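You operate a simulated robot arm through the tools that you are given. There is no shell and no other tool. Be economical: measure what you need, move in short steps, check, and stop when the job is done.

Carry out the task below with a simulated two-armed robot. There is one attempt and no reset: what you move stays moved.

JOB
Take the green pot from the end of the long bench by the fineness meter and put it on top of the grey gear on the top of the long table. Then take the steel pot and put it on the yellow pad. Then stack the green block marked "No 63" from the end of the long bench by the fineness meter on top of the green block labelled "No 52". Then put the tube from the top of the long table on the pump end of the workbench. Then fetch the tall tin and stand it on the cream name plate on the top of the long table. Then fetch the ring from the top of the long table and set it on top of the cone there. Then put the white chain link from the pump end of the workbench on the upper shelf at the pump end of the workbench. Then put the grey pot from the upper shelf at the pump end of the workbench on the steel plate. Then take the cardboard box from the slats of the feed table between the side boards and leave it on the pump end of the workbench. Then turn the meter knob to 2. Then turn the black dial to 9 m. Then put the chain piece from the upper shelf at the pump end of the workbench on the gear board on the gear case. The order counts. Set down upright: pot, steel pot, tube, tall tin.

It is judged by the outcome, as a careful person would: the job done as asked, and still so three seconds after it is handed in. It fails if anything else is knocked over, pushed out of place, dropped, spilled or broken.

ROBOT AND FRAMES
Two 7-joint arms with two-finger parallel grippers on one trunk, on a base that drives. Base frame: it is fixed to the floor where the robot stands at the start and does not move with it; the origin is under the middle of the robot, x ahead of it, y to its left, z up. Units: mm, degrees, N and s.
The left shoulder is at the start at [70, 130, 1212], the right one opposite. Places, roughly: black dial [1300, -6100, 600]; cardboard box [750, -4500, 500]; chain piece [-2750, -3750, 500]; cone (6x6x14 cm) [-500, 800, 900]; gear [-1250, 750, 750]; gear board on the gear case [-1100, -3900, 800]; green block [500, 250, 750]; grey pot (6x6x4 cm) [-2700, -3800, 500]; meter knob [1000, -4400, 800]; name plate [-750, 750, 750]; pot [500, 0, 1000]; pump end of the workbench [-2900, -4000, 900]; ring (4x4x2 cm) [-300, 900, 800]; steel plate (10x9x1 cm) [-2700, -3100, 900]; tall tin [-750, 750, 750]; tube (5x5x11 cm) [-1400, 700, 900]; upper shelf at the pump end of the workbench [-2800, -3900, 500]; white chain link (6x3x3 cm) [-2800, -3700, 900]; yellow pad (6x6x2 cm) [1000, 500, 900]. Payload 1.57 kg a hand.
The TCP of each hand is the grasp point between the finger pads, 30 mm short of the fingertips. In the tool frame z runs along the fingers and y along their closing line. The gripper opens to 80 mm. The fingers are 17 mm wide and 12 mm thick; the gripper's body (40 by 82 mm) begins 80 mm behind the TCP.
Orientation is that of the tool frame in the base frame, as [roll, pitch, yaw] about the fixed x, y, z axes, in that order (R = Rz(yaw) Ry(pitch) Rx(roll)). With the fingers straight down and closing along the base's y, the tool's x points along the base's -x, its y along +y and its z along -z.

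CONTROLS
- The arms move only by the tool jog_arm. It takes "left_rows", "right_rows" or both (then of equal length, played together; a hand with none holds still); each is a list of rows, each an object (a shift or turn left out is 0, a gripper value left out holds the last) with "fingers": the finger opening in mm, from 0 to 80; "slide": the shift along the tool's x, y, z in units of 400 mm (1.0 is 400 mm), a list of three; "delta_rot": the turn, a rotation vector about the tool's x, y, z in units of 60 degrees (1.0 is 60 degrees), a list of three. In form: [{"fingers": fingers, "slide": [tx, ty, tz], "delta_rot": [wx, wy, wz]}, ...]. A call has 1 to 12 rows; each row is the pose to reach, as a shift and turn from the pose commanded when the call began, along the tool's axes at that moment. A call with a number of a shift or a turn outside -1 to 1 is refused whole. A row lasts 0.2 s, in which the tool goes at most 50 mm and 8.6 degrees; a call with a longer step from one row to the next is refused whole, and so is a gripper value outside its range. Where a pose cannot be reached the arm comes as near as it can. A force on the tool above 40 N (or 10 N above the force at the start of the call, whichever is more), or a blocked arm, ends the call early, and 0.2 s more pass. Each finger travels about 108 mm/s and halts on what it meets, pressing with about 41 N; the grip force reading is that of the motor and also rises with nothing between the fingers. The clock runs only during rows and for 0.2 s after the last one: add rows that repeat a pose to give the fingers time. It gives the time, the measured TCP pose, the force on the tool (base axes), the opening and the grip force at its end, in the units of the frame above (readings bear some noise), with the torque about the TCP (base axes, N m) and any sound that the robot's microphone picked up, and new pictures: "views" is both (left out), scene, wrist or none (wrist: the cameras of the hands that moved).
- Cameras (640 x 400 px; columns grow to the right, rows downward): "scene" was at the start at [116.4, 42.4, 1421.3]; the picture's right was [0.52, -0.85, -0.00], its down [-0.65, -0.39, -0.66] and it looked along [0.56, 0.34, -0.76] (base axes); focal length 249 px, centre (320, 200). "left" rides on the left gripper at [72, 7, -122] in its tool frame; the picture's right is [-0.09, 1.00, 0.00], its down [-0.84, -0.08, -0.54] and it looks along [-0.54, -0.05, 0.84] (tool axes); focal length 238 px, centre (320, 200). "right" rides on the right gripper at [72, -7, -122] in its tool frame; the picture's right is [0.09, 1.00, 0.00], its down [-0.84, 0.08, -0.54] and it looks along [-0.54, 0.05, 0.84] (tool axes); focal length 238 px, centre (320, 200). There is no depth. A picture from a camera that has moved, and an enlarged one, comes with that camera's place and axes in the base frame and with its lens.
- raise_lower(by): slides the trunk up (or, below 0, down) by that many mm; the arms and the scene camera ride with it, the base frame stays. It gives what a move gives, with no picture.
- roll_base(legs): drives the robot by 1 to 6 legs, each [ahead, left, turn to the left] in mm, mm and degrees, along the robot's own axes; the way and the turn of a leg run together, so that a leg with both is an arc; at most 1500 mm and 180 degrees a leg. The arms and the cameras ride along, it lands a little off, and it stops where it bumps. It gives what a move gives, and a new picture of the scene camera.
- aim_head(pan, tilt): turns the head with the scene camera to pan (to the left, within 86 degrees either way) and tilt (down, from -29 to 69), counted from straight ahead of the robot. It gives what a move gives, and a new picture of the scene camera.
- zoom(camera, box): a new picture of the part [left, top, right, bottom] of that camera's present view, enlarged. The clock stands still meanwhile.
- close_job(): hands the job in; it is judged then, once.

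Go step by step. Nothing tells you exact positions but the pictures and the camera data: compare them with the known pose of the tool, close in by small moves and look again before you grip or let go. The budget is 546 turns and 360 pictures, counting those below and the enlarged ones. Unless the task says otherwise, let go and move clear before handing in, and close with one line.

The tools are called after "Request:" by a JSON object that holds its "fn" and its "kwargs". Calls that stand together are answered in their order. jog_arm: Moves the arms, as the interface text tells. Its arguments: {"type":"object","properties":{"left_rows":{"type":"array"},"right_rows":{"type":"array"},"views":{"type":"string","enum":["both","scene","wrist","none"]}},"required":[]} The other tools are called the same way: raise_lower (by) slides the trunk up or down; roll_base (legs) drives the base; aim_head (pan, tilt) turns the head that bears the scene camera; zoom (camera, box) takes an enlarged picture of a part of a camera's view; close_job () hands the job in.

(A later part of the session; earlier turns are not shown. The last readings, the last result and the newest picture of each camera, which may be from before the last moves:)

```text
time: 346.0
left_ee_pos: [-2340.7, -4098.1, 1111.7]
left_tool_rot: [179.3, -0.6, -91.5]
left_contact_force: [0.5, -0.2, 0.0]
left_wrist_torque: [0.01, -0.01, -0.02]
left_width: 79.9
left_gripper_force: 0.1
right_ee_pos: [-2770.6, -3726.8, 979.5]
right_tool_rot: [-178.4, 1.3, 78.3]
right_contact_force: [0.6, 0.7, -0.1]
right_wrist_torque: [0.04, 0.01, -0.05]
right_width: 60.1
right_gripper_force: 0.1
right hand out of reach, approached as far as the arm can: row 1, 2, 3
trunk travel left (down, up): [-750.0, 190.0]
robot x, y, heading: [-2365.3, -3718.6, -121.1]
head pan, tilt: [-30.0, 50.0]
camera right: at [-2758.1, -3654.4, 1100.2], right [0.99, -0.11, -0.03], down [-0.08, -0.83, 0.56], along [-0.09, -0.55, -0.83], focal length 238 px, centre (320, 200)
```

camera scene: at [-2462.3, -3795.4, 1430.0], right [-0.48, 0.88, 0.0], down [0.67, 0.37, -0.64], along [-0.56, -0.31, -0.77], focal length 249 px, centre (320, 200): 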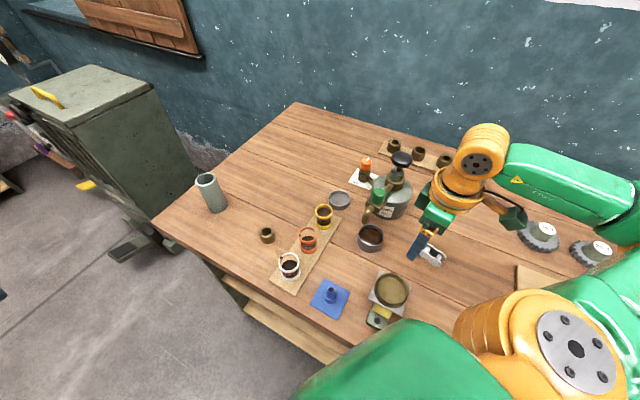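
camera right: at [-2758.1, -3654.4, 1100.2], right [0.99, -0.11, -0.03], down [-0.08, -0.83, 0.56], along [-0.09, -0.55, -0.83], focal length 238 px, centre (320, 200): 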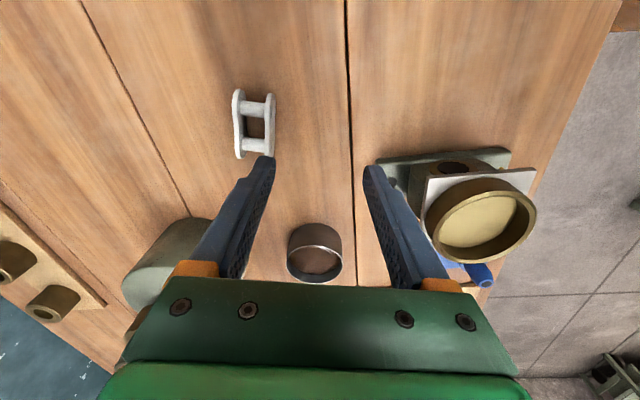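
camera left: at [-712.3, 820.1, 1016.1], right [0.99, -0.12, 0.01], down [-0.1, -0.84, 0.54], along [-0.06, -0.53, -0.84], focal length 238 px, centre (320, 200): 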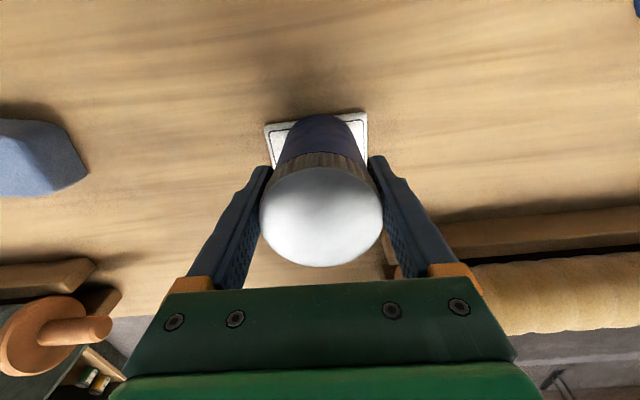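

The right arm can't reach this way; the left arm with the mirrored stance should. Retracting the right hand and repositioning.

Request:
{"fn": "jog_arm", "kwargs": {"right_rows": [{"slide": [0.0, 0.0, -0.11]}, {"slide": [0.0, 0.0, -0.22]}, {"slide": [0.05, 0.1, -0.24]}, {"slide": [0.1, 0.2, -0.24], "delta_rot": [0, 0, 0.1]}, {"slide": [0.15, 0.3, -0.24], "delta_rot": [0, 0, 0.2]}, {"slide": [0.22, 0.37, -0.24], "delta_rot": [0, 0, 0.3]}, {"slide": [0.28, 0.45, -0.24], "delta_rot": [0, 0, 0.3]}], "views": "none"}}

Request:
{"fn": "roll_base", "kwargs": {"legs": [[-150, 0, 0], [0, 0, -89]]}}

Request:
{"fn": "aim_head", "kwargs": {"pan": 30, "tilt": 45}}

```text
time: 347.2
left_ee_pos: [-2340.2, -4099.0, 1112.7]
left_tool_rot: [179.3, -0.6, -91.6]
left_contact_force: [0.5, -1.4, -0.6]
left_wrist_torque: [0.03, 0.02, 0.01]
left_width: 79.9
left_gripper_force: 0.1
right_ee_pos: [-2637.5, -3695.3, 1070.2]
right_tool_rot: [-178.4, 3.7, 64.5]
right_contact_force: [-29.7, -30.5, -2.2]
right_wrist_torque: [1.47, -1.29, -1.38]
right_width: 47.8
right_gripper_force: 0.0
right hand out of reach, approached as far as the arm can: row 2, 6
trunk travel left (down, up): [-750.0, 190.0]
robot x, y, heading: [-2368.6, -3716.4, -121.0]
head pan, tilt: [-30.0, 50.0]
stopped in row 6 (right hand): the force on the tool passed its limit at 142 N (the readings are from after the stop); the commanded pose is now the measured one
```

```text
time: 348.6
left_ee_pos: [-2272.1, -3984.0, 1112.6]
left_tool_rot: [179.4, -0.5, -91.7]
left_contact_force: [0.2, 0.1, 0.8]
left_wrist_torque: [-0.03, -0.02, 0.01]
left_width: 79.8
left_gripper_force: 0.0
right_ee_pos: [-2570.8, -3581.8, 1069.7]
right_tool_rot: [-178.2, 3.9, 64.3]
right_contact_force: [-17.6, -8.3, -1.2]
right_wrist_torque: [0.36, -0.77, -0.43]
right_width: 48.9
right_gripper_force: 0.1
trunk travel left (down, up): [-750.0, 190.0]
robot x, y, heading: [-2299.1, -3602.5, -121.2]
head pan, tilt: [-30.0, 50.0]
stopped in leg 1: the force on the tool passed its limit at 52 N (the readings are from after the stop); the commanded pose is now the measured one
camera scene: at [-2393.8, -3681.0, 1320.1], right [-0.48, 0.88, 0.0], down [0.67, 0.37, -0.64], along [-0.56, -0.31, -0.77], focal length 249 px, centre (320, 200)
```

scene: 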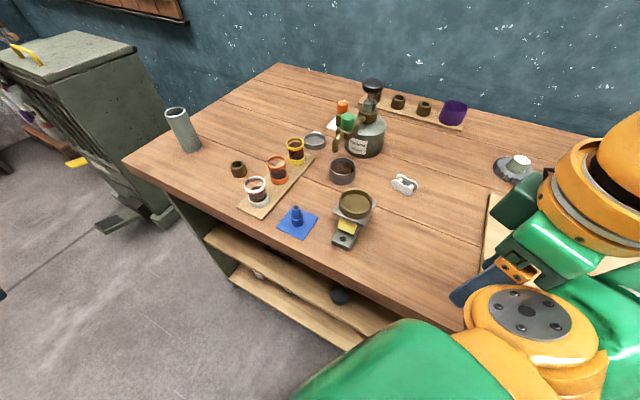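

```text
time: 349.9
left_ee_pos: [-2272.1, -3984.8, 1112.4]
left_tool_rot: [179.3, -0.6, -91.7]
left_contact_force: [0.5, -0.4, -0.6]
left_wrist_torque: [0.0, 0.0, 0.01]
left_width: 80.2
left_gripper_force: 0.1
right_ee_pos: [-2571.6, -3582.7, 1070.6]
right_tool_rot: [-178.4, 3.9, 64.4]
right_contact_force: [-24.0, -21.4, 4.4]
right_wrist_torque: [0.98, -1.29, -1.1]
right_width: 49.0
right_gripper_force: 0.0
trunk travel left (down, up): [-750.0, 190.0]
robot x, y, heading: [-2304.6, -3605.9, -121.3]
head pan, tilt: [30.0, 45.0]
camera scene: at [-2328.3, -3725.4, 1326.9], right [-1.0, 0.02, 0.0], down [0.01, 0.71, -0.71], along [-0.01, -0.71, -0.71], focal length 249 px, centre (320, 200)
```

scene: 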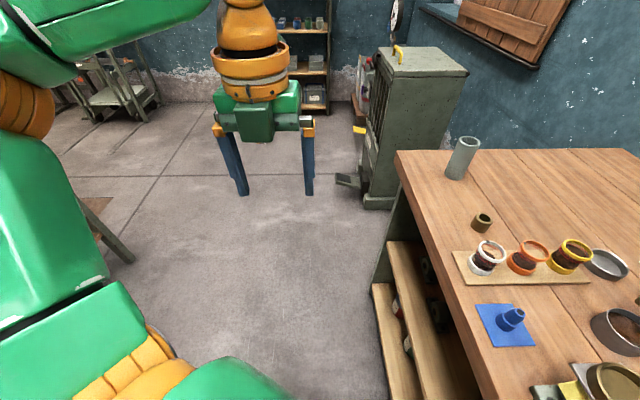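

The right finger pressed against my own shoulder; moving the hand outward.

Request:
{"fn": "jog_arm", "kwargs": {"right_rows": [{"slide": [-0.04, -0.09, 0.0], "fingers": 60}, {"slide": [-0.086, -0.18, 0.0]}, {"slide": [-0.086, -0.18, 0.0]}], "views": "none"}}

```text
time: 350.7
left_ee_pos: [-2271.9, -3985.2, 1112.0]
left_tool_rot: [179.2, -0.6, -91.7]
left_contact_force: [0.3, -0.7, -0.8]
left_wrist_torque: [-0.02, -0.01, 0.01]
left_width: 80.3
left_gripper_force: 0.2
right_ee_pos: [-2650.6, -3583.6, 1074.5]
right_tool_rot: [-178.3, 3.8, 64.5]
right_contact_force: [-0.1, 0.2, 0.4]
right_wrist_torque: [-0.01, 0.0, 0.01]
right_width: 60.1
right_gripper_force: 0.1
trunk travel left (down, up): [-750.0, 190.0]
robot x, y, heading: [-2300.3, -3605.7, -121.5]
head pan, tilt: [30.0, 45.0]
```

Request:
{"fn": "roll_base", "kwargs": {"legs": [[-52, 85, 0], [0, 0, -89]]}}

Request:
{"fn": "aim_head", "kwargs": {"pan": 30, "tilt": 45}}

```text
time: 355.6
left_ee_pos: [-2581.7, -3638.4, 1112.0]
left_tool_rot: [179.3, -0.6, 179.4]
left_contact_force: [-0.3, 0.6, 0.3]
left_wrist_torque: [-0.01, -0.02, 0.02]
left_width: 80.1
left_gripper_force: 0.1
right_ee_pos: [-2186.1, -3252.7, 1075.5]
right_tool_rot: [-178.5, 3.7, -24.4]
right_contact_force: [-1.2, 0.1, 0.1]
right_wrist_torque: [-0.02, -0.03, 0.01]
right_width: 60.1
right_gripper_force: 0.0
trunk travel left (down, up): [-750.0, 190.0]
robot x, y, heading: [-2201.8, -3602.4, 150.0]
head pan, tilt: [30.0, 45.0]
camera scene: at [-2325.7, -3576.8, 1326.9], right [0.0, 1.0, 0.0], down [0.71, 0.0, -0.71], along [-0.71, 0.0, -0.71], focal length 249 px, centre (320, 200)
```

scene: 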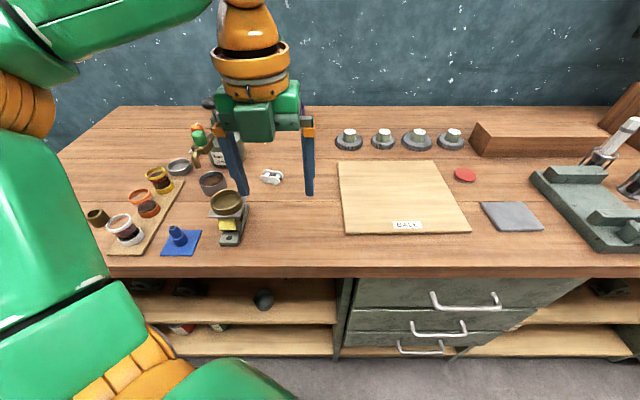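

```text
time: 356.2
left_ee_pos: [-2582.5, -3638.1, 1111.0]
left_tool_rot: [179.3, -0.5, 179.4]
left_contact_force: [0.2, -0.6, -0.2]
left_wrist_torque: [0.01, 0.03, -0.01]
left_width: 80.1
left_gripper_force: 0.1
right_ee_pos: [-2184.8, -3252.4, 1073.3]
right_tool_rot: [-178.4, 3.7, -24.4]
right_contact_force: [0.7, 0.5, -0.2]
right_wrist_torque: [-0.04, 0.0, -0.02]
right_width: 60.5
right_gripper_force: 0.0
trunk travel left (down, up): [-750.0, 190.0]
robot x, y, heading: [-2202.9, -3603.7, 150.3]
head pan, tilt: [30.0, 45.0]
camera scene: at [-2325.6, -3576.7, 1326.9], right [0.0, 1.0, 0.0], down [0.71, 0.0, -0.71], along [-0.71, 0.0, -0.71], focal length 249 px, centre (320, 200)
```

scene: 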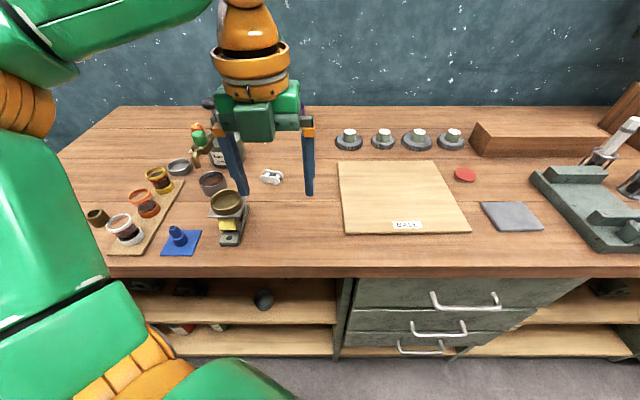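

Request:
{"fn": "roll_base", "kwargs": {"legs": [[148, 96, 0]]}}

Request:
{"fn": "jog_arm", "kwargs": {"left_rows": [{"fingers": 60, "slide": [0, 0, 0], "delta_rot": [0, 0, -0.14]}, {"slide": [0, 0, 0], "delta_rot": [0, 0, -0.28]}, {"slide": [0, 0, 0], "delta_rot": [0, 0, -0.42]}, {"slide": [0, 0, 0], "delta_rot": [0, 0, -0.56]}, {"slide": [0, 0, 0], "delta_rot": [0, 0, -0.7]}, {"slide": [0, 0, 0], "delta_rot": [0, 0, -0.84]}, {"slide": [0, 0, 0], "delta_rot": [0, 0, -0.98]}, {"slide": [0, 0, 0], "delta_rot": [0, 0, -0.98]}], "views": "scene"}}

```text
time: 357.7
left_ee_pos: [-2754.2, -3649.3, 1113.1]
left_tool_rot: [179.3, -0.8, 179.3]
left_contact_force: [0.4, -0.3, 0.4]
left_wrist_torque: [0.0, 0.05, -0.01]
left_width: 79.8
left_gripper_force: 0.2
right_ee_pos: [-2359.7, -3263.6, 1074.0]
right_tool_rot: [-178.6, 3.7, -24.5]
right_contact_force: [0.5, 0.7, -0.6]
right_wrist_torque: [0.01, 0.01, -0.01]
right_width: 59.9
right_gripper_force: 0.0
trunk travel left (down, up): [-750.0, 190.0]
robot x, y, heading: [-2376.4, -3612.1, 149.9]
head pan, tilt: [30.0, 45.0]
camera scene: at [-2498.3, -3587.3, 1327.2], right [0.0, 1.0, 0.0], down [0.71, 0.0, -0.71], along [-0.71, 0.0, -0.71], focal length 249 px, centre (320, 200)
```

scene: 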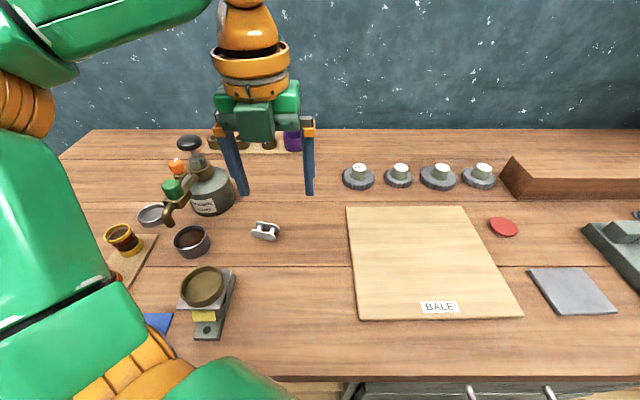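

```text
time: 359.5
left_ee_pos: [-2756.2, -3651.2, 1111.8]
left_tool_rot: [179.1, 0.3, -121.9]
left_contact_force: [-0.7, 0.5, 0.9]
left_wrist_torque: [0.02, -0.03, -0.01]
left_width: 60.2
left_gripper_force: 0.1
right_ee_pos: [-2361.5, -3263.4, 1073.6]
right_tool_rot: [-178.4, 3.7, -24.6]
right_contact_force: [-0.7, 0.1, 0.0]
right_wrist_torque: [0.02, -0.01, -0.01]
right_width: 60.4
right_gripper_force: 0.1
trunk travel left (down, up): [-750.0, 190.0]
robot x, y, heading: [-2379.0, -3616.9, 149.9]
head pan, tilt: [30.0, 45.0]
camera scene: at [-2501.4, -3587.5, 1326.9], right [0.0, 1.0, 0.0], down [0.71, 0.0, -0.71], along [-0.71, 0.0, -0.71], focal length 249 px, centre (320, 200)
```

scene: 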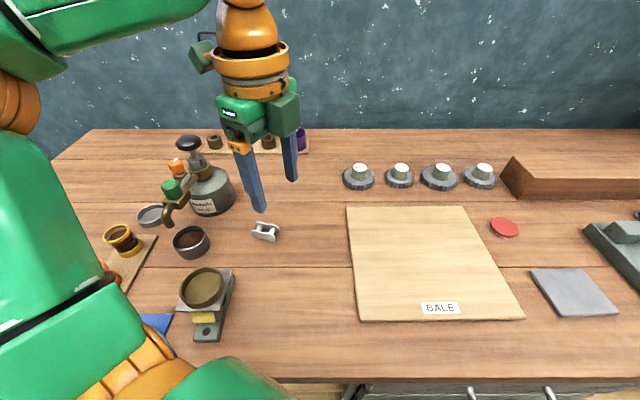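

Request:
{"fn": "jog_arm", "kwargs": {"left_rows": [{"slide": [0.1, 0.04, 0.03], "delta_rot": [0, 0, -0.12]}, {"slide": [0.2, 0.08, 0.06], "delta_rot": [0, 0, -0.24]}, {"slide": [0.219, 0.082, 0.15], "delta_rot": [0, 0, -0.34]}, {"slide": [0.219, 0.082, 0.25], "delta_rot": [0, 0, -0.34]}, {"slide": [0.219, 0.082, 0.28], "delta_rot": [0, 0, -0.34]}, {"slide": [0.219, 0.082, 0.28], "delta_rot": [0, 0, -0.34]}]}}

```text
time: 360.9
left_ee_pos: [-2833.4, -3706.3, 999.7]
left_tool_rot: [179.3, 0.6, -101.3]
left_contact_force: [0.7, 0.1, 0.1]
left_wrist_torque: [0.01, 0.0, 0.0]
left_width: 59.9
left_gripper_force: 0.0
right_ee_pos: [-2361.0, -3262.8, 1073.5]
right_tool_rot: [-178.4, 3.6, -24.5]
right_contact_force: [0.0, -0.1, 0.5]
right_wrist_torque: [0.0, 0.0, -0.01]
right_width: 59.9
right_gripper_force: 0.0
trunk travel left (down, up): [-750.0, 190.0]
robot x, y, heading: [-2376.3, -3617.0, 150.0]
head pan, tilt: [30.0, 45.0]
camera scene: at [-2501.1, -3587.4, 1326.9], right [0.0, 1.0, 0.0], down [0.71, 0.0, -0.71], along [-0.71, 0.0, -0.71], focal length 249 px, centre (320, 200)
camera left: at [-2853.4, -3776.3, 1122.8], right [-0.96, 0.29, 0.01], down [0.25, 0.8, 0.55], along [0.15, 0.53, -0.84], focal length 238 px, centre (320, 200)
```

scene: 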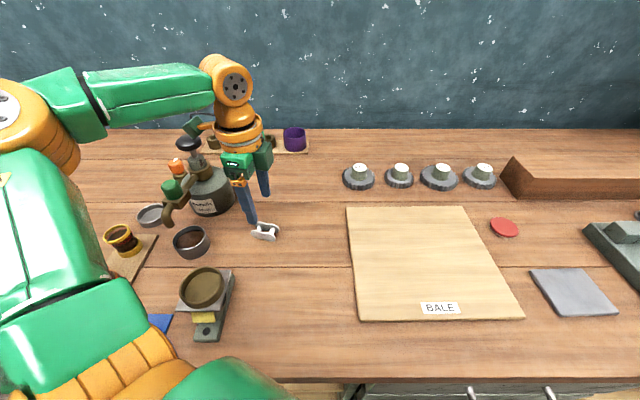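
left: 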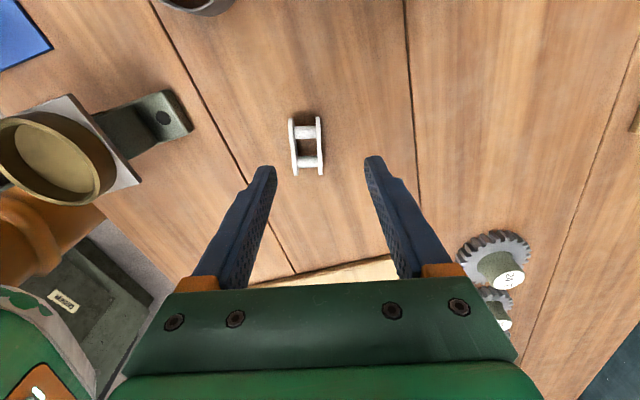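

Request:
{"fn": "jog_arm", "kwargs": {"left_rows": [{"slide": [-0.027, -0.033, 0.06]}, {"slide": [-0.027, -0.033, 0.14]}, {"slide": [-0.027, -0.033, 0.187]}, {"slide": [-0.027, -0.033, 0.187]}]}}

```text
time: 361.7
left_ee_pos: [-2817.2, -3697.7, 930.4]
left_tool_rot: [178.8, 0.5, -101.5]
left_contact_force: [1.8, -1.8, 11.9]
left_wrist_torque: [-0.23, -0.57, -0.08]
left_width: 61.4
left_gripper_force: 1.1
right_ee_pos: [-2358.1, -3265.3, 1075.3]
right_tool_rot: [-178.5, 3.9, -24.6]
right_contact_force: [0.2, 0.1, 0.3]
right_wrist_torque: [0.01, -0.01, -0.03]
right_width: 60.1
right_gripper_force: 0.0
trunk travel left (down, up): [-750.0, 190.0]
robot x, y, heading: [-2378.3, -3615.4, 150.2]
head pan, tilt: [30.0, 45.0]
stopped in row 4 (left hand): the force on the tool passed its limit at 48 N (the readings are from after the stop); the commanded pose is now the measured one
camera scene: at [-2498.4, -3587.9, 1327.3], right [0.0, 1.0, 0.0], down [0.71, 0.0, -0.71], along [-0.71, 0.0, -0.71], focal length 249 px, centre (320, 200)
camera left: at [-2836.5, -3766.8, 1053.3], right [-0.96, 0.29, 0.02], down [0.25, 0.8, 0.55], along [0.14, 0.53, -0.84], focal length 238 px, centre (320, 200)
```

scene: 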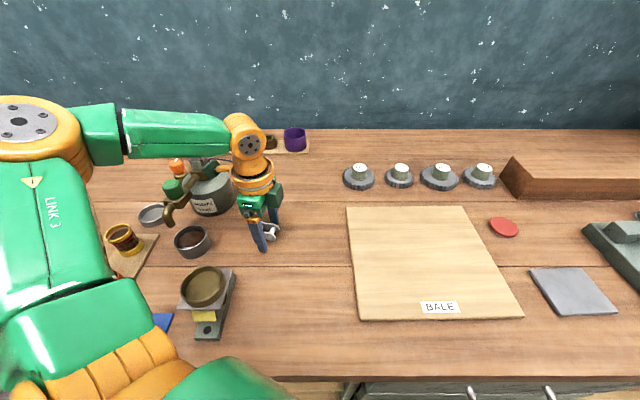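
left: 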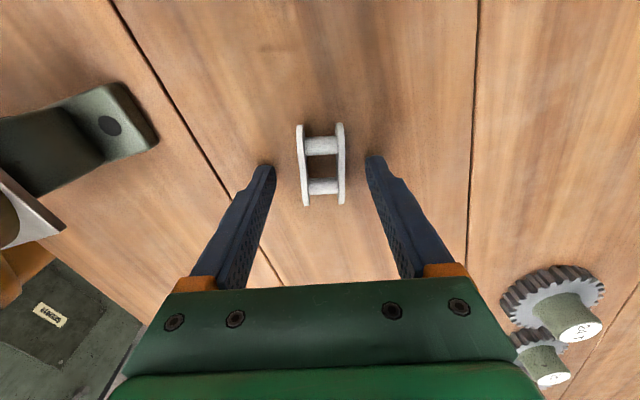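

Fingertips touched the bench (so its top is z≈900). Raising 4 mm, centring, and gripping.

Request:
{"fn": "jog_arm", "kwargs": {"left_rows": [{"slide": [0.0, 0.0, -0.01]}, {"slide": [0.018, 0.006, -0.01]}, {"slide": [0.018, 0.006, -0.008], "fingers": 40}, {"slide": [0.018, 0.006, -0.008], "fingers": 20}, {"slide": [0.018, 0.006, -0.008], "fingers": 20}]}}

```text
time: 362.9
left_ee_pos: [-2823.3, -3702.4, 932.3]
left_tool_rot: [178.9, 0.5, -101.5]
left_contact_force: [-0.3, -1.0, 2.5]
left_wrist_torque: [-0.02, -0.05, 0.02]
left_width: 28.9
left_gripper_force: 38.5
right_ee_pos: [-2361.9, -3263.5, 1074.7]
right_tool_rot: [-178.4, 3.8, -24.5]
right_contact_force: [-0.4, 0.2, -0.3]
right_wrist_torque: [0.0, 0.0, 0.0]
right_width: 60.0
right_gripper_force: 0.0
trunk travel left (down, up): [-750.0, 190.0]
robot x, y, heading: [-2372.8, -3613.8, 150.1]
head pan, tilt: [30.0, 45.0]
camera scene: at [-2501.3, -3587.8, 1327.0], right [0.0, 1.0, 0.0], down [0.71, 0.0, -0.71], along [-0.71, 0.0, -0.71], focal length 249 px, centre (320, 200)
camera left: at [-2842.8, -3773.1, 1055.3], right [-0.96, 0.29, 0.02], down [0.25, 0.8, 0.55], along [0.14, 0.53, -0.84], focal length 238 px, centre (320, 200)
```

scene: 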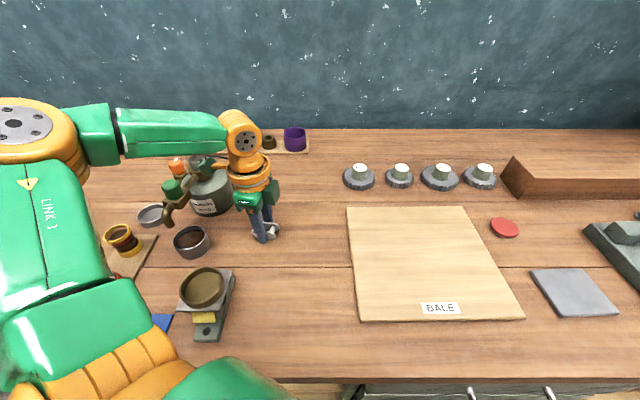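
left: 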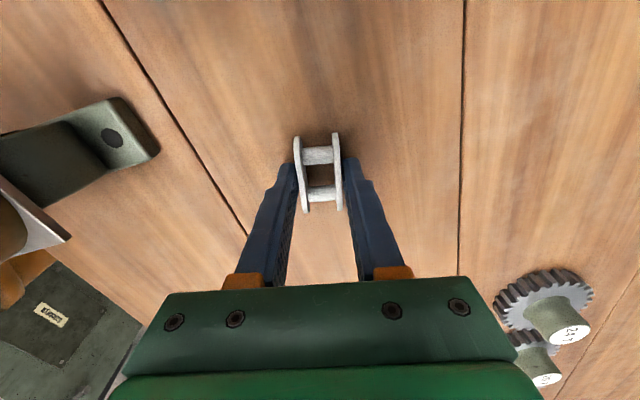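

Link gripped. Lifting, backing off from the bench and squaring up for the shelf.

Request:
{"fn": "jog_arm", "kwargs": {"left_rows": [{"slide": [0.0, 0.0, -0.1]}, {"slide": [0, 0, -0.2]}, {"slide": [0, 0, -0.3]}, {"slide": [-0.06, -0.06, -0.4]}], "views": "none"}}

Request:
{"fn": "roll_base", "kwargs": {"legs": [[-190, -108, 0], [0, 0, 30], [0, 90, 0]]}}

Request:
{"fn": "aim_head", "kwargs": {"pan": 0, "tilt": 45}}

```text
refused: row 4 steps farther than a row can; nothing moved
```

```text
time: 365.3
left_ee_pos: [-2596.4, -3739.0, 934.3]
left_tool_rot: [178.3, 2.2, -95.5]
left_contact_force: [-1.6, 29.9, -8.3]
left_wrist_torque: [0.62, -0.16, -0.64]
left_width: 28.8
left_gripper_force: 38.5
right_ee_pos: [-2187.2, -3257.6, 1071.1]
right_tool_rot: [-178.7, 3.5, -17.8]
right_contact_force: [-0.1, 0.1, 0.5]
right_wrist_torque: [0.05, 0.0, 0.01]
right_width: 60.1
right_gripper_force: 0.0
trunk travel left (down, up): [-750.0, 190.0]
robot x, y, heading: [-2156.9, -3618.1, 156.7]
head pan, tilt: [30.0, 45.0]
stopped in leg 2: the force on the tool passed its limit at 102 N (the readings are from after the stop); the commanded pose is now the measured one
camera scene: at [-2288.7, -3594.6, 1326.5], right [-0.12, 0.99, -0.01], down [0.7, 0.08, -0.71], along [-0.7, -0.09, -0.71], focal length 249 px, centre (320, 200)
```

scene: 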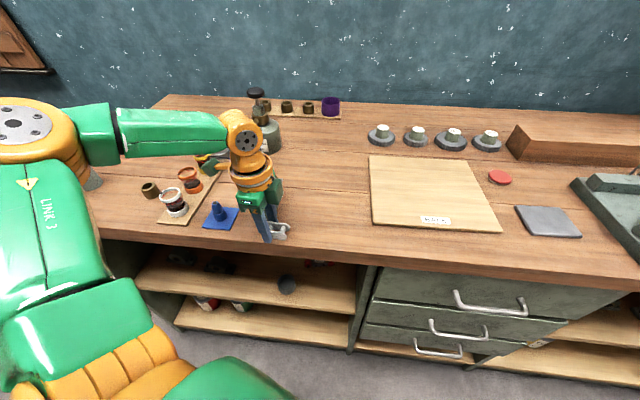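

```text
time: 366.2
left_ee_pos: [-2595.3, -3740.5, 934.1]
left_tool_rot: [178.4, 1.5, -95.1]
left_contact_force: [-2.5, 30.4, -6.9]
left_wrist_torque: [0.68, -0.06, -0.66]
left_width: 29.0
left_gripper_force: 38.7
right_ee_pos: [-2189.3, -3253.3, 1070.2]
right_tool_rot: [-179.0, 3.4, -17.4]
right_contact_force: [-0.2, 0.1, -0.1]
right_wrist_torque: [-0.02, 0.0, 0.0]
right_width: 60.0
right_gripper_force: 0.1
trunk travel left (down, up): [-750.0, 190.0]
robot x, y, heading: [-2161.5, -3615.3, 156.9]
head pan, tilt: [0.0, 45.0]
camera scene: at [-2283.2, -3547.9, 1325.9], right [0.39, 0.92, -0.01], down [0.65, -0.28, -0.7], along [-0.65, 0.27, -0.71], focal length 249 px, centre (320, 200)
```

scene: 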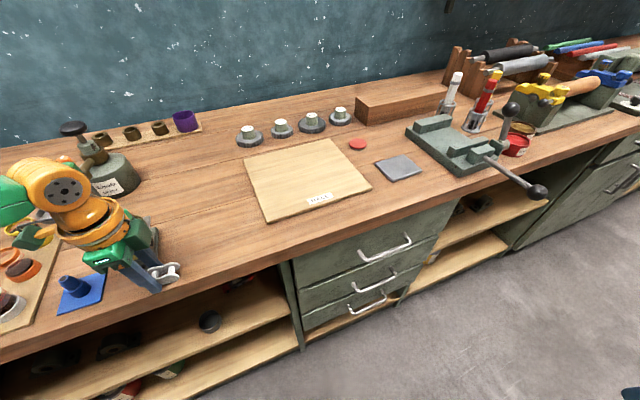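

My lift was refused while the base still moved; the hand slid toward the scale. Looking closely before moving anything.

Request:
{"fn": "aim_head", "kwargs": {"pan": 45, "tilt": 45}}

Request:
{"fn": "zoom", "kwargs": {"camera": "left", "box": [0, 0, 640, 400]}}

```text
time: 367.4
left_ee_pos: [-2595.9, -3741.0, 933.8]
left_tool_rot: [178.3, 1.5, -94.9]
left_contact_force: [-2.4, 30.8, -3.5]
left_wrist_torque: [0.69, -0.03, -0.65]
left_width: 29.0
left_gripper_force: 39.3
right_ee_pos: [-2189.4, -3252.8, 1069.9]
right_tool_rot: [-179.0, 3.4, -17.6]
right_contact_force: [1.1, -0.2, 0.5]
right_wrist_torque: [-0.01, 0.01, 0.0]
right_width: 60.2
right_gripper_force: 0.2
trunk travel left (down, up): [-750.0, 190.0]
robot x, y, heading: [-2161.2, -3617.8, 157.1]
head pan, tilt: [45.0, 45.0]
camera scene: at [-2283.3, -3609.7, 1326.7], right [-0.37, 0.93, -0.01], down [0.66, 0.26, -0.71], along [-0.65, -0.27, -0.71], focal length 249 px, centre (320, 200)
```

scene: 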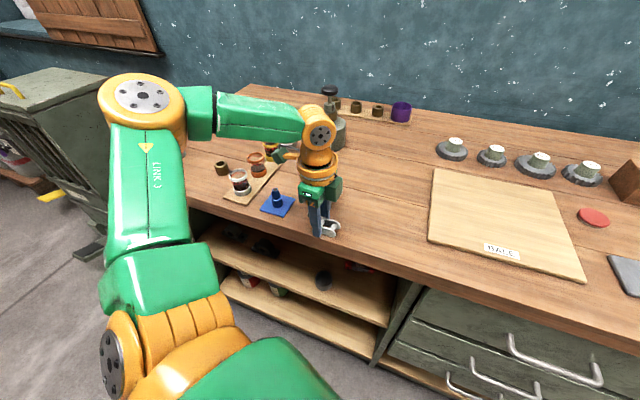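

```text
1.00 times, centred on (320, 200) of left (not enlarged: the box is as wide or as high as the picture)
camera zoom: at [-2605.2, -3813.9, 1055.5], right [-0.98, 0.18, 0.03], down [0.16, 0.81, 0.56], along [0.07, 0.56, -0.83], focal length 238 px, centre (320, 200)
```

zoom: 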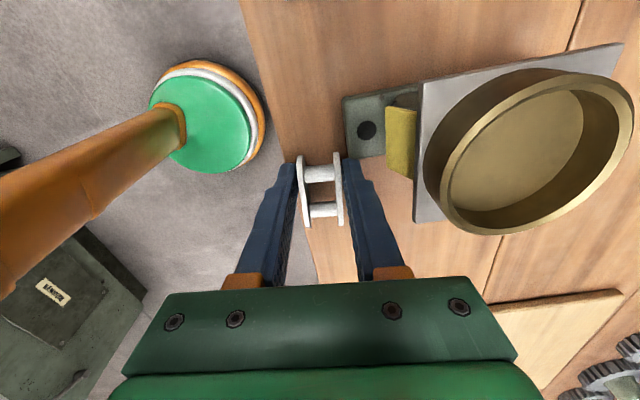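

The scale hasn't visibly shifted; the finger only leans on its base edge. Easing off sideways, then lifting.

Request:
{"fn": "jog_arm", "kwargs": {"left_rows": [{"slide": [-0.03, 0.0, 0.0]}, {"slide": [-0.05, 0, -0.03]}, {"slide": [-0.06, 0, -0.13]}, {"slide": [-0.06, 0, -0.23]}, {"slide": [-0.06, 0, -0.33]}]}}

```text
time: 368.6
left_ee_pos: [-2586.3, -3728.3, 1066.9]
left_tool_rot: [178.3, 2.1, -95.0]
left_contact_force: [0.5, 0.9, 0.5]
left_wrist_torque: [-0.06, 0.02, 0.03]
left_width: 29.1
left_gripper_force: 39.0
right_ee_pos: [-2186.8, -3263.0, 1074.1]
right_tool_rot: [-178.4, 3.8, -17.4]
right_contact_force: [0.0, 0.6, 0.7]
right_wrist_torque: [0.01, -0.01, 0.0]
right_width: 60.0
right_gripper_force: 0.1
trunk travel left (down, up): [-750.0, 190.0]
robot x, y, heading: [-2157.4, -3614.2, 157.0]
head pan, tilt: [45.0, 45.0]
camera scene: at [-2279.9, -3623.4, 1327.0], right [-0.37, 0.93, 0.0], down [0.66, 0.26, -0.71], along [-0.66, -0.27, -0.71], focal length 249 px, centre (320, 200)
camera left: at [-2596.3, -3803.3, 1187.2], right [-0.98, 0.18, 0.03], down [0.16, 0.81, 0.57], along [0.07, 0.57, -0.82], focal length 238 px, centre (320, 200)
```

scene: 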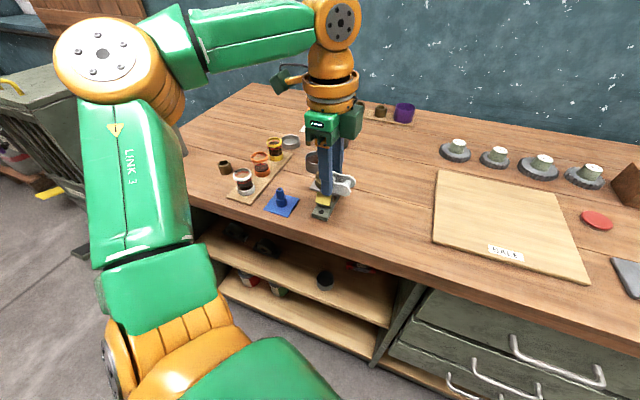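
left: 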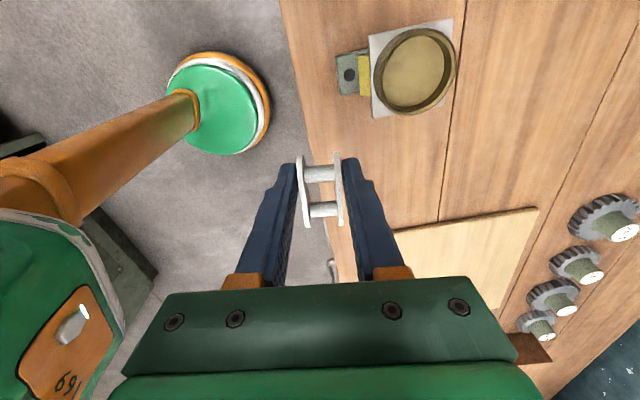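

The scale is where it was. Turning square to the bench now (hand is high).

Request:
{"fn": "roll_base", "kwargs": {"legs": [[0, 0, 23], [0, 90, 0]]}}

```text
time: 370.9
left_ee_pos: [-2509.7, -3972.2, 1066.5]
left_tool_rot: [178.3, 1.9, -71.9]
left_contact_force: [-0.6, -0.2, -0.8]
left_wrist_torque: [0.01, -0.03, -0.02]
left_width: 29.0
left_gripper_force: 38.6
right_ee_pos: [-2322.4, -3389.1, 1072.8]
right_tool_rot: [-178.7, 3.7, 5.5]
right_contact_force: [0.5, 0.1, -0.9]
right_wrist_torque: [-0.02, 0.03, 0.01]
right_width: 60.0
right_gripper_force: 0.1
trunk travel left (down, up): [-750.0, 190.0]
robot x, y, heading: [-2161.9, -3704.0, 180.0]
head pan, tilt: [45.0, 45.0]
camera scene: at [-2267.1, -3755.3, 1327.1], right [-0.71, 0.71, 0.0], down [0.5, 0.5, -0.71], along [-0.5, -0.5, -0.71], focal length 249 px, centre (320, 200)
```

scene: 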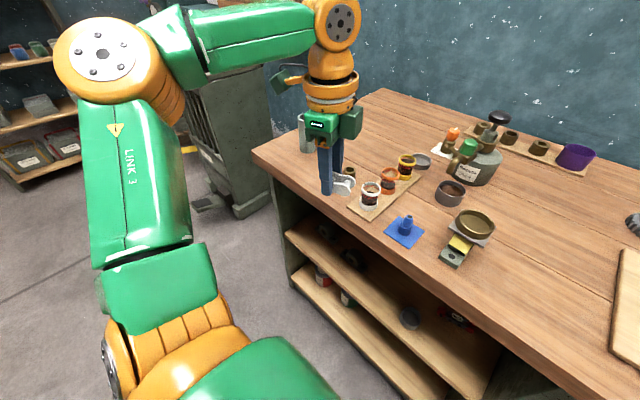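

Request:
{"fn": "jog_arm", "kwargs": {"left_rows": [{"slide": [-0.03, -0.04, 0], "delta_rot": [0, 0, -0.14]}, {"slide": [-0.06, -0.08, 0], "delta_rot": [0, 0, -0.28]}, {"slide": [-0.09, -0.12, 0], "delta_rot": [0, 0, -0.42]}, {"slide": [-0.12, -0.16, 0], "delta_rot": [0, 0, -0.56]}, {"slide": [-0.16, -0.2, 0], "delta_rot": [0, 0, -0.7]}, {"slide": [-0.19, -0.23, 0], "delta_rot": [0, 0, -0.84]}, {"slide": [-0.212, -0.253, 0], "delta_rot": [0, 0, -0.98]}, {"slide": [-0.212, -0.253, 0], "delta_rot": [0, 0, -0.98]}], "views": "none"}}

```text
time: 372.7
left_ee_pos: [-2439.7, -3860.9, 1065.7]
left_tool_rot: [-179.1, 2.5, -13.2]
left_contact_force: [-0.8, -0.6, -0.2]
left_wrist_torque: [0.03, 0.0, -0.02]
left_width: 29.0
left_gripper_force: 39.0
right_ee_pos: [-2322.3, -3391.9, 1074.6]
right_tool_rot: [-178.4, 3.8, 5.6]
right_contact_force: [-0.1, 0.0, 0.2]
right_wrist_torque: [0.01, 0.01, -0.02]
right_width: 60.2
right_gripper_force: 0.1
trunk travel left (down, up): [-750.0, 190.0]
robot x, y, heading: [-2155.9, -3704.2, 180.0]
head pan, tilt: [45.0, 45.0]
```

Request:
{"fn": "jog_arm", "kwargs": {"left_rows": [{"slide": [0, 0, 0], "delta_rot": [0, -0.08, -0.1]}, {"slide": [0, 0, 0], "delta_rot": [0, -0.18, -0.2]}, {"slide": [0, 0, 0], "delta_rot": [0, -0.3, -0.22]}, {"slide": [0, 0, 0], "delta_rot": [0, -0.4, -0.22]}, {"slide": [0, 0, 0], "delta_rot": [0, -0.4, -0.22]}], "views": "none"}}

Request:
{"fn": "raise_lower", "kwargs": {"by": -400}}

Request:
{"fn": "aim_head", "kwargs": {"pan": 15, "tilt": 30}}

```text
time: 373.9
left_ee_pos: [-2439.7, -3861.8, 1066.5]
left_tool_rot: [-175.4, 25.9, 1.5]
left_contact_force: [0.4, 0.0, -1.1]
left_wrist_torque: [0.0, -0.01, -0.02]
left_width: 28.9
left_gripper_force: 38.9
right_ee_pos: [-2323.3, -3392.1, 1074.8]
right_tool_rot: [-178.4, 3.7, 5.5]
right_contact_force: [-0.7, -0.4, 0.0]
right_wrist_torque: [-0.01, 0.02, -0.01]
right_width: 59.5
right_gripper_force: 0.0
trunk travel left (down, up): [-750.0, 190.0]
robot x, y, heading: [-2162.2, -3702.7, 180.1]
head pan, tilt: [45.0, 45.0]
```

```text
time: 377.7
left_ee_pos: [-2439.3, -3863.2, 666.3]
left_tool_rot: [-175.4, 26.0, 1.5]
left_contact_force: [-0.3, -0.7, -0.9]
left_wrist_torque: [0.0, -0.03, 0.01]
left_width: 29.3
left_gripper_force: 38.3
right_ee_pos: [-2323.3, -3391.4, 673.0]
right_tool_rot: [-178.3, 3.8, 5.5]
right_contact_force: [0.0, 0.0, -0.2]
right_wrist_torque: [-0.03, 0.03, 0.0]
right_width: 59.8
right_gripper_force: 0.1
trunk travel left (down, up): [-350.0, 590.0]
robot x, y, heading: [-2161.1, -3705.1, 179.8]
head pan, tilt: [45.0, 45.0]
```

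```text
time: 378.6
left_ee_pos: [-2440.0, -3863.3, 665.7]
left_tool_rot: [-175.4, 25.9, 1.5]
left_contact_force: [0.5, -0.3, -0.7]
left_wrist_torque: [0.02, -0.01, -0.02]
left_width: 29.2
left_gripper_force: 39.0
right_ee_pos: [-2321.9, -3391.4, 673.4]
right_tool_rot: [-178.4, 3.7, 5.5]
right_contact_force: [0.8, 0.4, -0.2]
right_wrist_torque: [0.02, -0.02, -0.01]
right_width: 60.2
right_gripper_force: 0.1
trunk travel left (down, up): [-350.0, 590.0]
robot x, y, heading: [-2161.2, -3703.0, 179.9]
head pan, tilt: [15.0, 30.0]
camera scene: at [-2296.8, -3725.3, 949.5], right [-0.26, 0.97, 0.0], down [0.48, 0.13, -0.87], along [-0.84, -0.22, -0.5], focal length 249 px, centre (320, 200)
```

scene: 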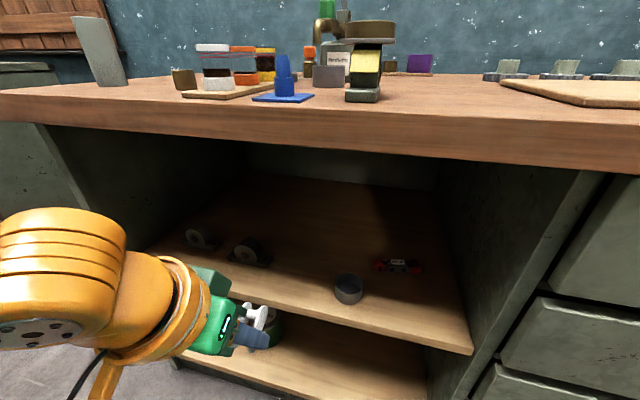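

The shelf surface is about z≈503, with free space near (-2640, -3870). Driving 100 mm ahead with the hand in front of the opening.

Request:
{"fn": "roll_base", "kwargs": {"legs": [[100, 0, 0]]}}

Request:
{"fn": "jog_arm", "kwargs": {"left_rows": [{"slide": [-0.02, 0, 0.07], "delta_rot": [-0.077, 0, 0]}, {"slide": [-0.04, 0, 0.14], "delta_rot": [-0.077, 0, 0]}, {"slide": [-0.04, 0, 0.18], "delta_rot": [-0.077, 0, 0]}, {"slide": [-0.04, 0, 0.18], "delta_rot": [-0.077, 0, 0]}]}}

```text
time: 379.8
left_ee_pos: [-2540.4, -3862.5, 665.4]
left_tool_rot: [-175.4, 25.8, 1.5]
left_contact_force: [-0.4, 0.7, -1.1]
left_wrist_torque: [-0.02, -0.04, -0.04]
left_width: 29.0
left_gripper_force: 39.3
right_ee_pos: [-2421.9, -3391.9, 673.0]
right_tool_rot: [-178.4, 3.7, 5.7]
right_contact_force: [0.4, -0.3, 0.4]
right_wrist_torque: [-0.01, -0.04, -0.01]
right_width: 60.2
right_gripper_force: 0.0
trunk travel left (down, up): [-350.0, 590.0]
robot x, y, heading: [-2258.9, -3708.3, 180.2]
head pan, tilt: [15.0, 30.0]
camera scene: at [-2397.7, -3725.2, 949.4], right [-0.26, 0.97, 0.0], down [0.48, 0.13, -0.87], along [-0.84, -0.22, -0.5], focal length 249 px, centre (320, 200)
```

scene: 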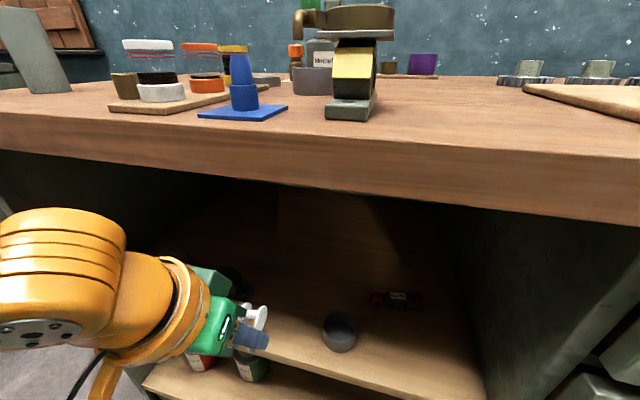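

```text
time: 380.8
left_ee_pos: [-2585.9, -3859.2, 609.5]
left_tool_rot: [180.0, 26.1, 1.6]
left_contact_force: [0.3, -0.2, -0.4]
left_wrist_torque: [-0.01, -0.01, 0.0]
left_width: 29.0
left_gripper_force: 38.9
right_ee_pos: [-2422.5, -3391.5, 673.2]
right_tool_rot: [-178.4, 3.6, 5.6]
right_contact_force: [0.6, 0.8, -0.3]
right_wrist_torque: [0.02, 0.0, -0.01]
right_width: 59.8
right_gripper_force: 0.1
trunk travel left (down, up): [-350.0, 590.0]
robot x, y, heading: [-2259.3, -3701.7, 179.8]
head pan, tilt: [15.0, 30.0]
camera scene: at [-2397.2, -3725.2, 949.5], right [-0.26, 0.97, 0.0], down [0.48, 0.13, -0.87], along [-0.84, -0.22, -0.5], focal length 249 px, centre (320, 200)
camera left: at [-2467.7, -3861.5, 688.0], right [-0.06, -1.0, 0.04], down [-0.52, 0.06, 0.85], along [-0.85, 0.03, -0.52], focal length 238 px, centre (320, 200)
```

scene: 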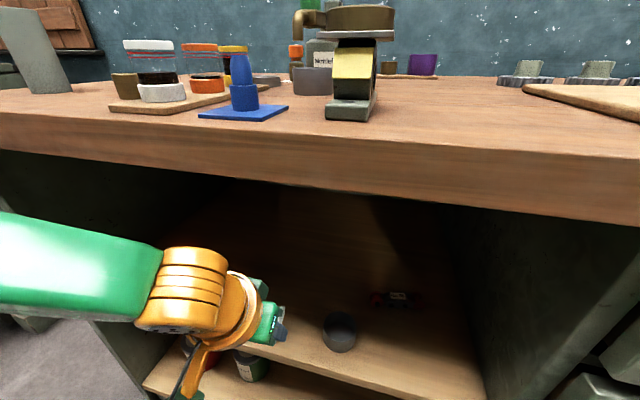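
left: 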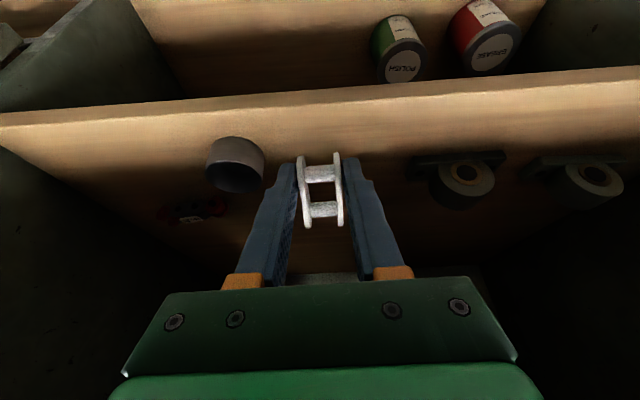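

Request:
{"fn": "jog_arm", "kwargs": {"left_rows": [{"slide": [-0.022, 0, 0.09]}, {"slide": [-0.044, 0, 0.16]}, {"slide": [-0.044, 0, 0.175]}, {"slide": [-0.044, 0, 0.175]}], "views": "wrist"}}

```text
time: 381.8
left_ee_pos: [-2631.7, -3858.6, 552.8]
left_tool_rot: [-180.0, 26.1, 1.6]
left_contact_force: [-0.7, 0.1, -1.6]
left_wrist_torque: [0.03, -0.02, 0.01]
left_width: 28.9
left_gripper_force: 38.7
right_ee_pos: [-2420.6, -3392.6, 673.2]
right_tool_rot: [-178.4, 3.6, 5.5]
right_contact_force: [-0.9, -0.2, -0.5]
right_wrist_torque: [-0.01, 0.0, 0.01]
right_width: 60.1
right_gripper_force: 0.0
trunk travel left (down, up): [-350.0, 590.0]
robot x, y, heading: [-2256.8, -3703.5, 180.1]
head pan, tilt: [15.0, 30.0]
camera left: at [-2513.9, -3862.2, 631.9], right [-0.06, -1.0, 0.04], down [-0.52, 0.06, 0.85], along [-0.85, 0.03, -0.52], focal length 238 px, centre (320, 200)
```

left: 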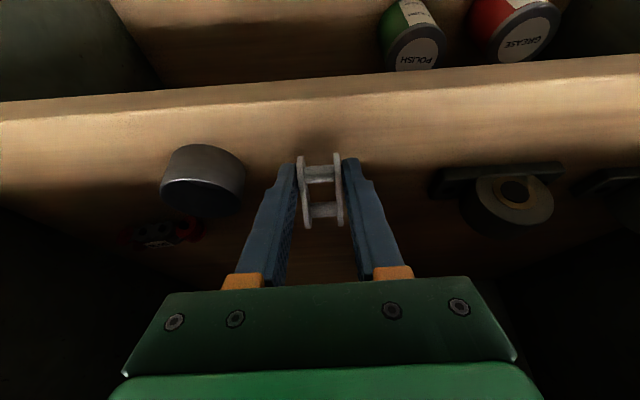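

Request:
{"fn": "jog_arm", "kwargs": {"left_rows": [{"slide": [0.0044, 0, 0.009]}, {"slide": [0.0088, 0, 0.018]}, {"slide": [0.0088, 0, 0.018]}], "views": "none"}}

```text
time: 382.6
left_ee_pos: [-2632.1, -3859.8, 545.4]
left_tool_rot: [-180.0, 26.0, 1.5]
left_contact_force: [0.3, -0.1, -0.9]
left_wrist_torque: [0.03, -0.03, 0.02]
left_width: 29.0
left_gripper_force: 38.9
right_ee_pos: [-2422.6, -3390.9, 673.9]
right_tool_rot: [-178.4, 3.8, 5.6]
right_contact_force: [-0.2, 0.4, 0.3]
right_wrist_torque: [0.04, 0.0, 0.0]
right_width: 59.9
right_gripper_force: 0.1
trunk travel left (down, up): [-350.0, 590.0]
robot x, y, heading: [-2260.9, -3701.7, 179.9]
head pan, tilt: [15.0, 30.0]
```

Request:
{"fn": "jog_arm", "kwargs": {"left_rows": [{"slide": [0.0044, 0, 0.009]}, {"slide": [0.0088, 0, 0.018]}, {"slide": [0.0088, 0, 0.018]}], "views": "wrist"}}

```text
time: 383.4
left_ee_pos: [-2631.4, -3858.5, 538.4]
left_tool_rot: [-180.0, 26.1, 1.6]
left_contact_force: [0.1, 0.1, -0.3]
left_wrist_torque: [0.03, 0.02, 0.02]
left_width: 29.0
left_gripper_force: 38.2
right_ee_pos: [-2422.4, -3392.1, 674.6]
right_tool_rot: [-178.5, 3.7, 5.6]
right_contact_force: [-0.1, 1.2, -0.1]
right_wrist_torque: [-0.01, 0.03, 0.02]
right_width: 60.0
right_gripper_force: 0.1
trunk travel left (down, up): [-350.0, 590.0]
robot x, y, heading: [-2257.7, -3703.3, 180.2]
head pan, tilt: [15.0, 30.0]
camera left: at [-2513.7, -3862.3, 616.7], right [-0.06, -1.0, 0.04], down [-0.52, 0.06, 0.85], along [-0.85, 0.03, -0.52], focal length 238 px, centre (320, 200)
```

left: 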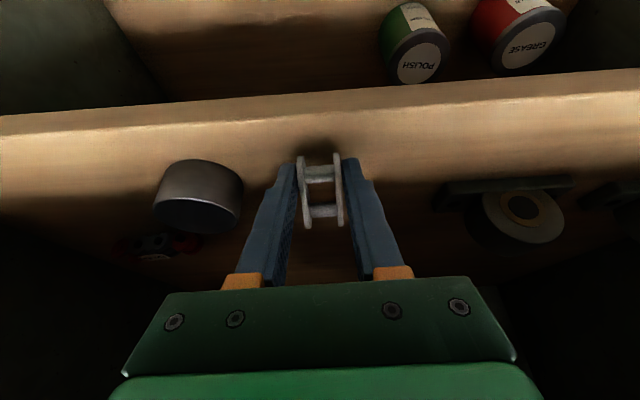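

Request:
{"fn": "jog_arm", "kwargs": {"left_rows": [{"slide": [0.0044, 0, 0.009]}, {"slide": [0.0088, 0, 0.018]}, {"slide": [0.0088, 0, 0.018]}], "views": "none"}}

```text
time: 384.2
left_ee_pos: [-2631.6, -3859.8, 531.0]
left_tool_rot: [180.0, 26.2, 1.5]
left_contact_force: [-3.0, -0.8, 13.6]
left_wrist_torque: [-0.04, 0.14, -0.02]
left_width: 28.8
left_gripper_force: 38.4
right_ee_pos: [-2421.6, -3392.0, 674.5]
right_tool_rot: [-178.4, 3.8, 5.7]
right_contact_force: [0.4, -0.5, -0.5]
right_wrist_torque: [0.04, 0.04, -0.02]
right_width: 60.1
right_gripper_force: 0.1
trunk travel left (down, up): [-350.0, 590.0]
robot x, y, heading: [-2256.2, -3702.8, 180.1]
head pan, tilt: [15.0, 30.0]
```

Request:
{"fn": "jog_arm", "kwargs": {"left_rows": [{"slide": [0.0022, 0, 0.0045]}, {"slide": [0.0044, 0, 0.009]}, {"slide": [0.0066, 0, 0.0135]}, {"slide": [0.0066, 0, 0.0135]}], "views": "wrist"}}

```text
time: 385.2
left_ee_pos: [-2630.6, -3859.7, 525.6]
left_tool_rot: [179.9, 26.5, 1.4]
left_contact_force: [-5.9, -0.5, 34.8]
left_wrist_torque: [0.14, 0.32, 0.03]
left_width: 28.8
left_gripper_force: 38.5
right_ee_pos: [-2418.4, -3390.7, 674.3]
right_tool_rot: [-178.6, 4.0, 5.6]
right_contact_force: [0.0, 0.0, -0.4]
right_wrist_torque: [0.0, -0.02, 0.03]
right_width: 60.2
right_gripper_force: 0.0
trunk travel left (down, up): [-350.0, 590.0]
robot x, y, heading: [-2259.2, -3705.9, 180.1]
head pan, tilt: [15.0, 30.0]
camera left: at [-2512.4, -3861.7, 604.1], right [-0.06, -1.0, 0.04], down [-0.51, 0.07, 0.86], along [-0.86, 0.03, -0.51], focal length 238 px, centre (320, 200)
```

left: 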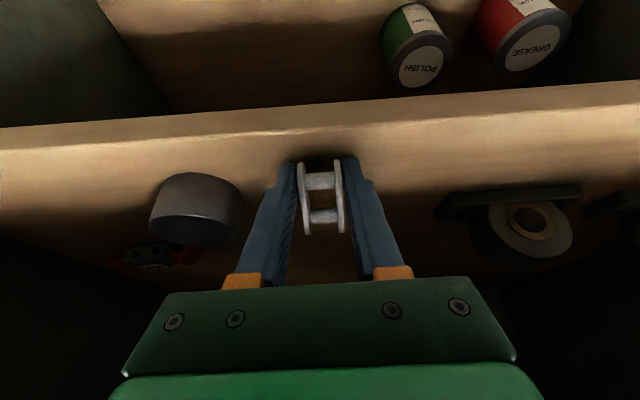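

Request:
{"fn": "jog_arm", "kwargs": {"left_rows": [{"slide": [-0.002, 0, -0.005]}, {"slide": [-0.002, 0, -0.005], "fingers": 42}, {"slide": [-0.002, 0, -0.005], "fingers": 56}, {"slide": [-0.002, 0, -0.04]}, {"slide": [-0.002, 0, -0.14]}, {"slide": [-0.002, 0, -0.25]}]}}

```text
time: 386.6
left_ee_pos: [-2589.3, -3858.5, 612.5]
left_tool_rot: [180.0, 25.9, 1.4]
left_contact_force: [-0.1, 0.7, 0.2]
left_wrist_torque: [0.01, -0.01, 0.05]
left_width: 56.2
left_gripper_force: 0.1
right_ee_pos: [-2421.7, -3392.1, 674.3]
right_tool_rot: [-178.4, 3.7, 5.6]
right_contact_force: [-0.6, 0.2, 1.2]
right_wrist_torque: [0.0, -0.02, -0.02]
right_width: 60.2
right_gripper_force: 0.1
trunk travel left (down, up): [-350.0, 590.0]
robot x, y, heading: [-2256.4, -3704.5, 180.0]
head pan, tilt: [15.0, 30.0]
camera scene: at [-2396.5, -3724.9, 949.5], right [-0.26, 0.97, 0.0], down [0.48, 0.13, -0.87], along [-0.84, -0.22, -0.5], focal length 249 px, centre (320, 200)
camera left: at [-2470.3, -3861.2, 693.0], right [-0.06, -1.0, 0.04], down [-0.52, 0.06, 0.85], along [-0.85, 0.03, -0.52], focal length 238 px, centre (320, 200)
```

scene: 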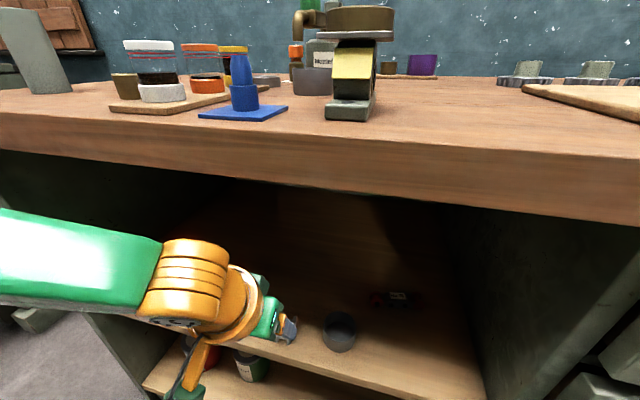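
left: 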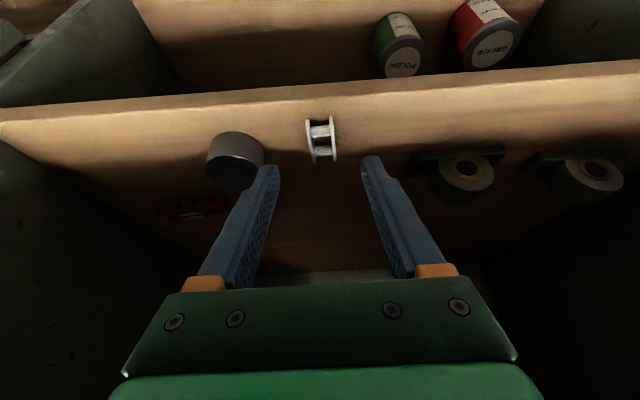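

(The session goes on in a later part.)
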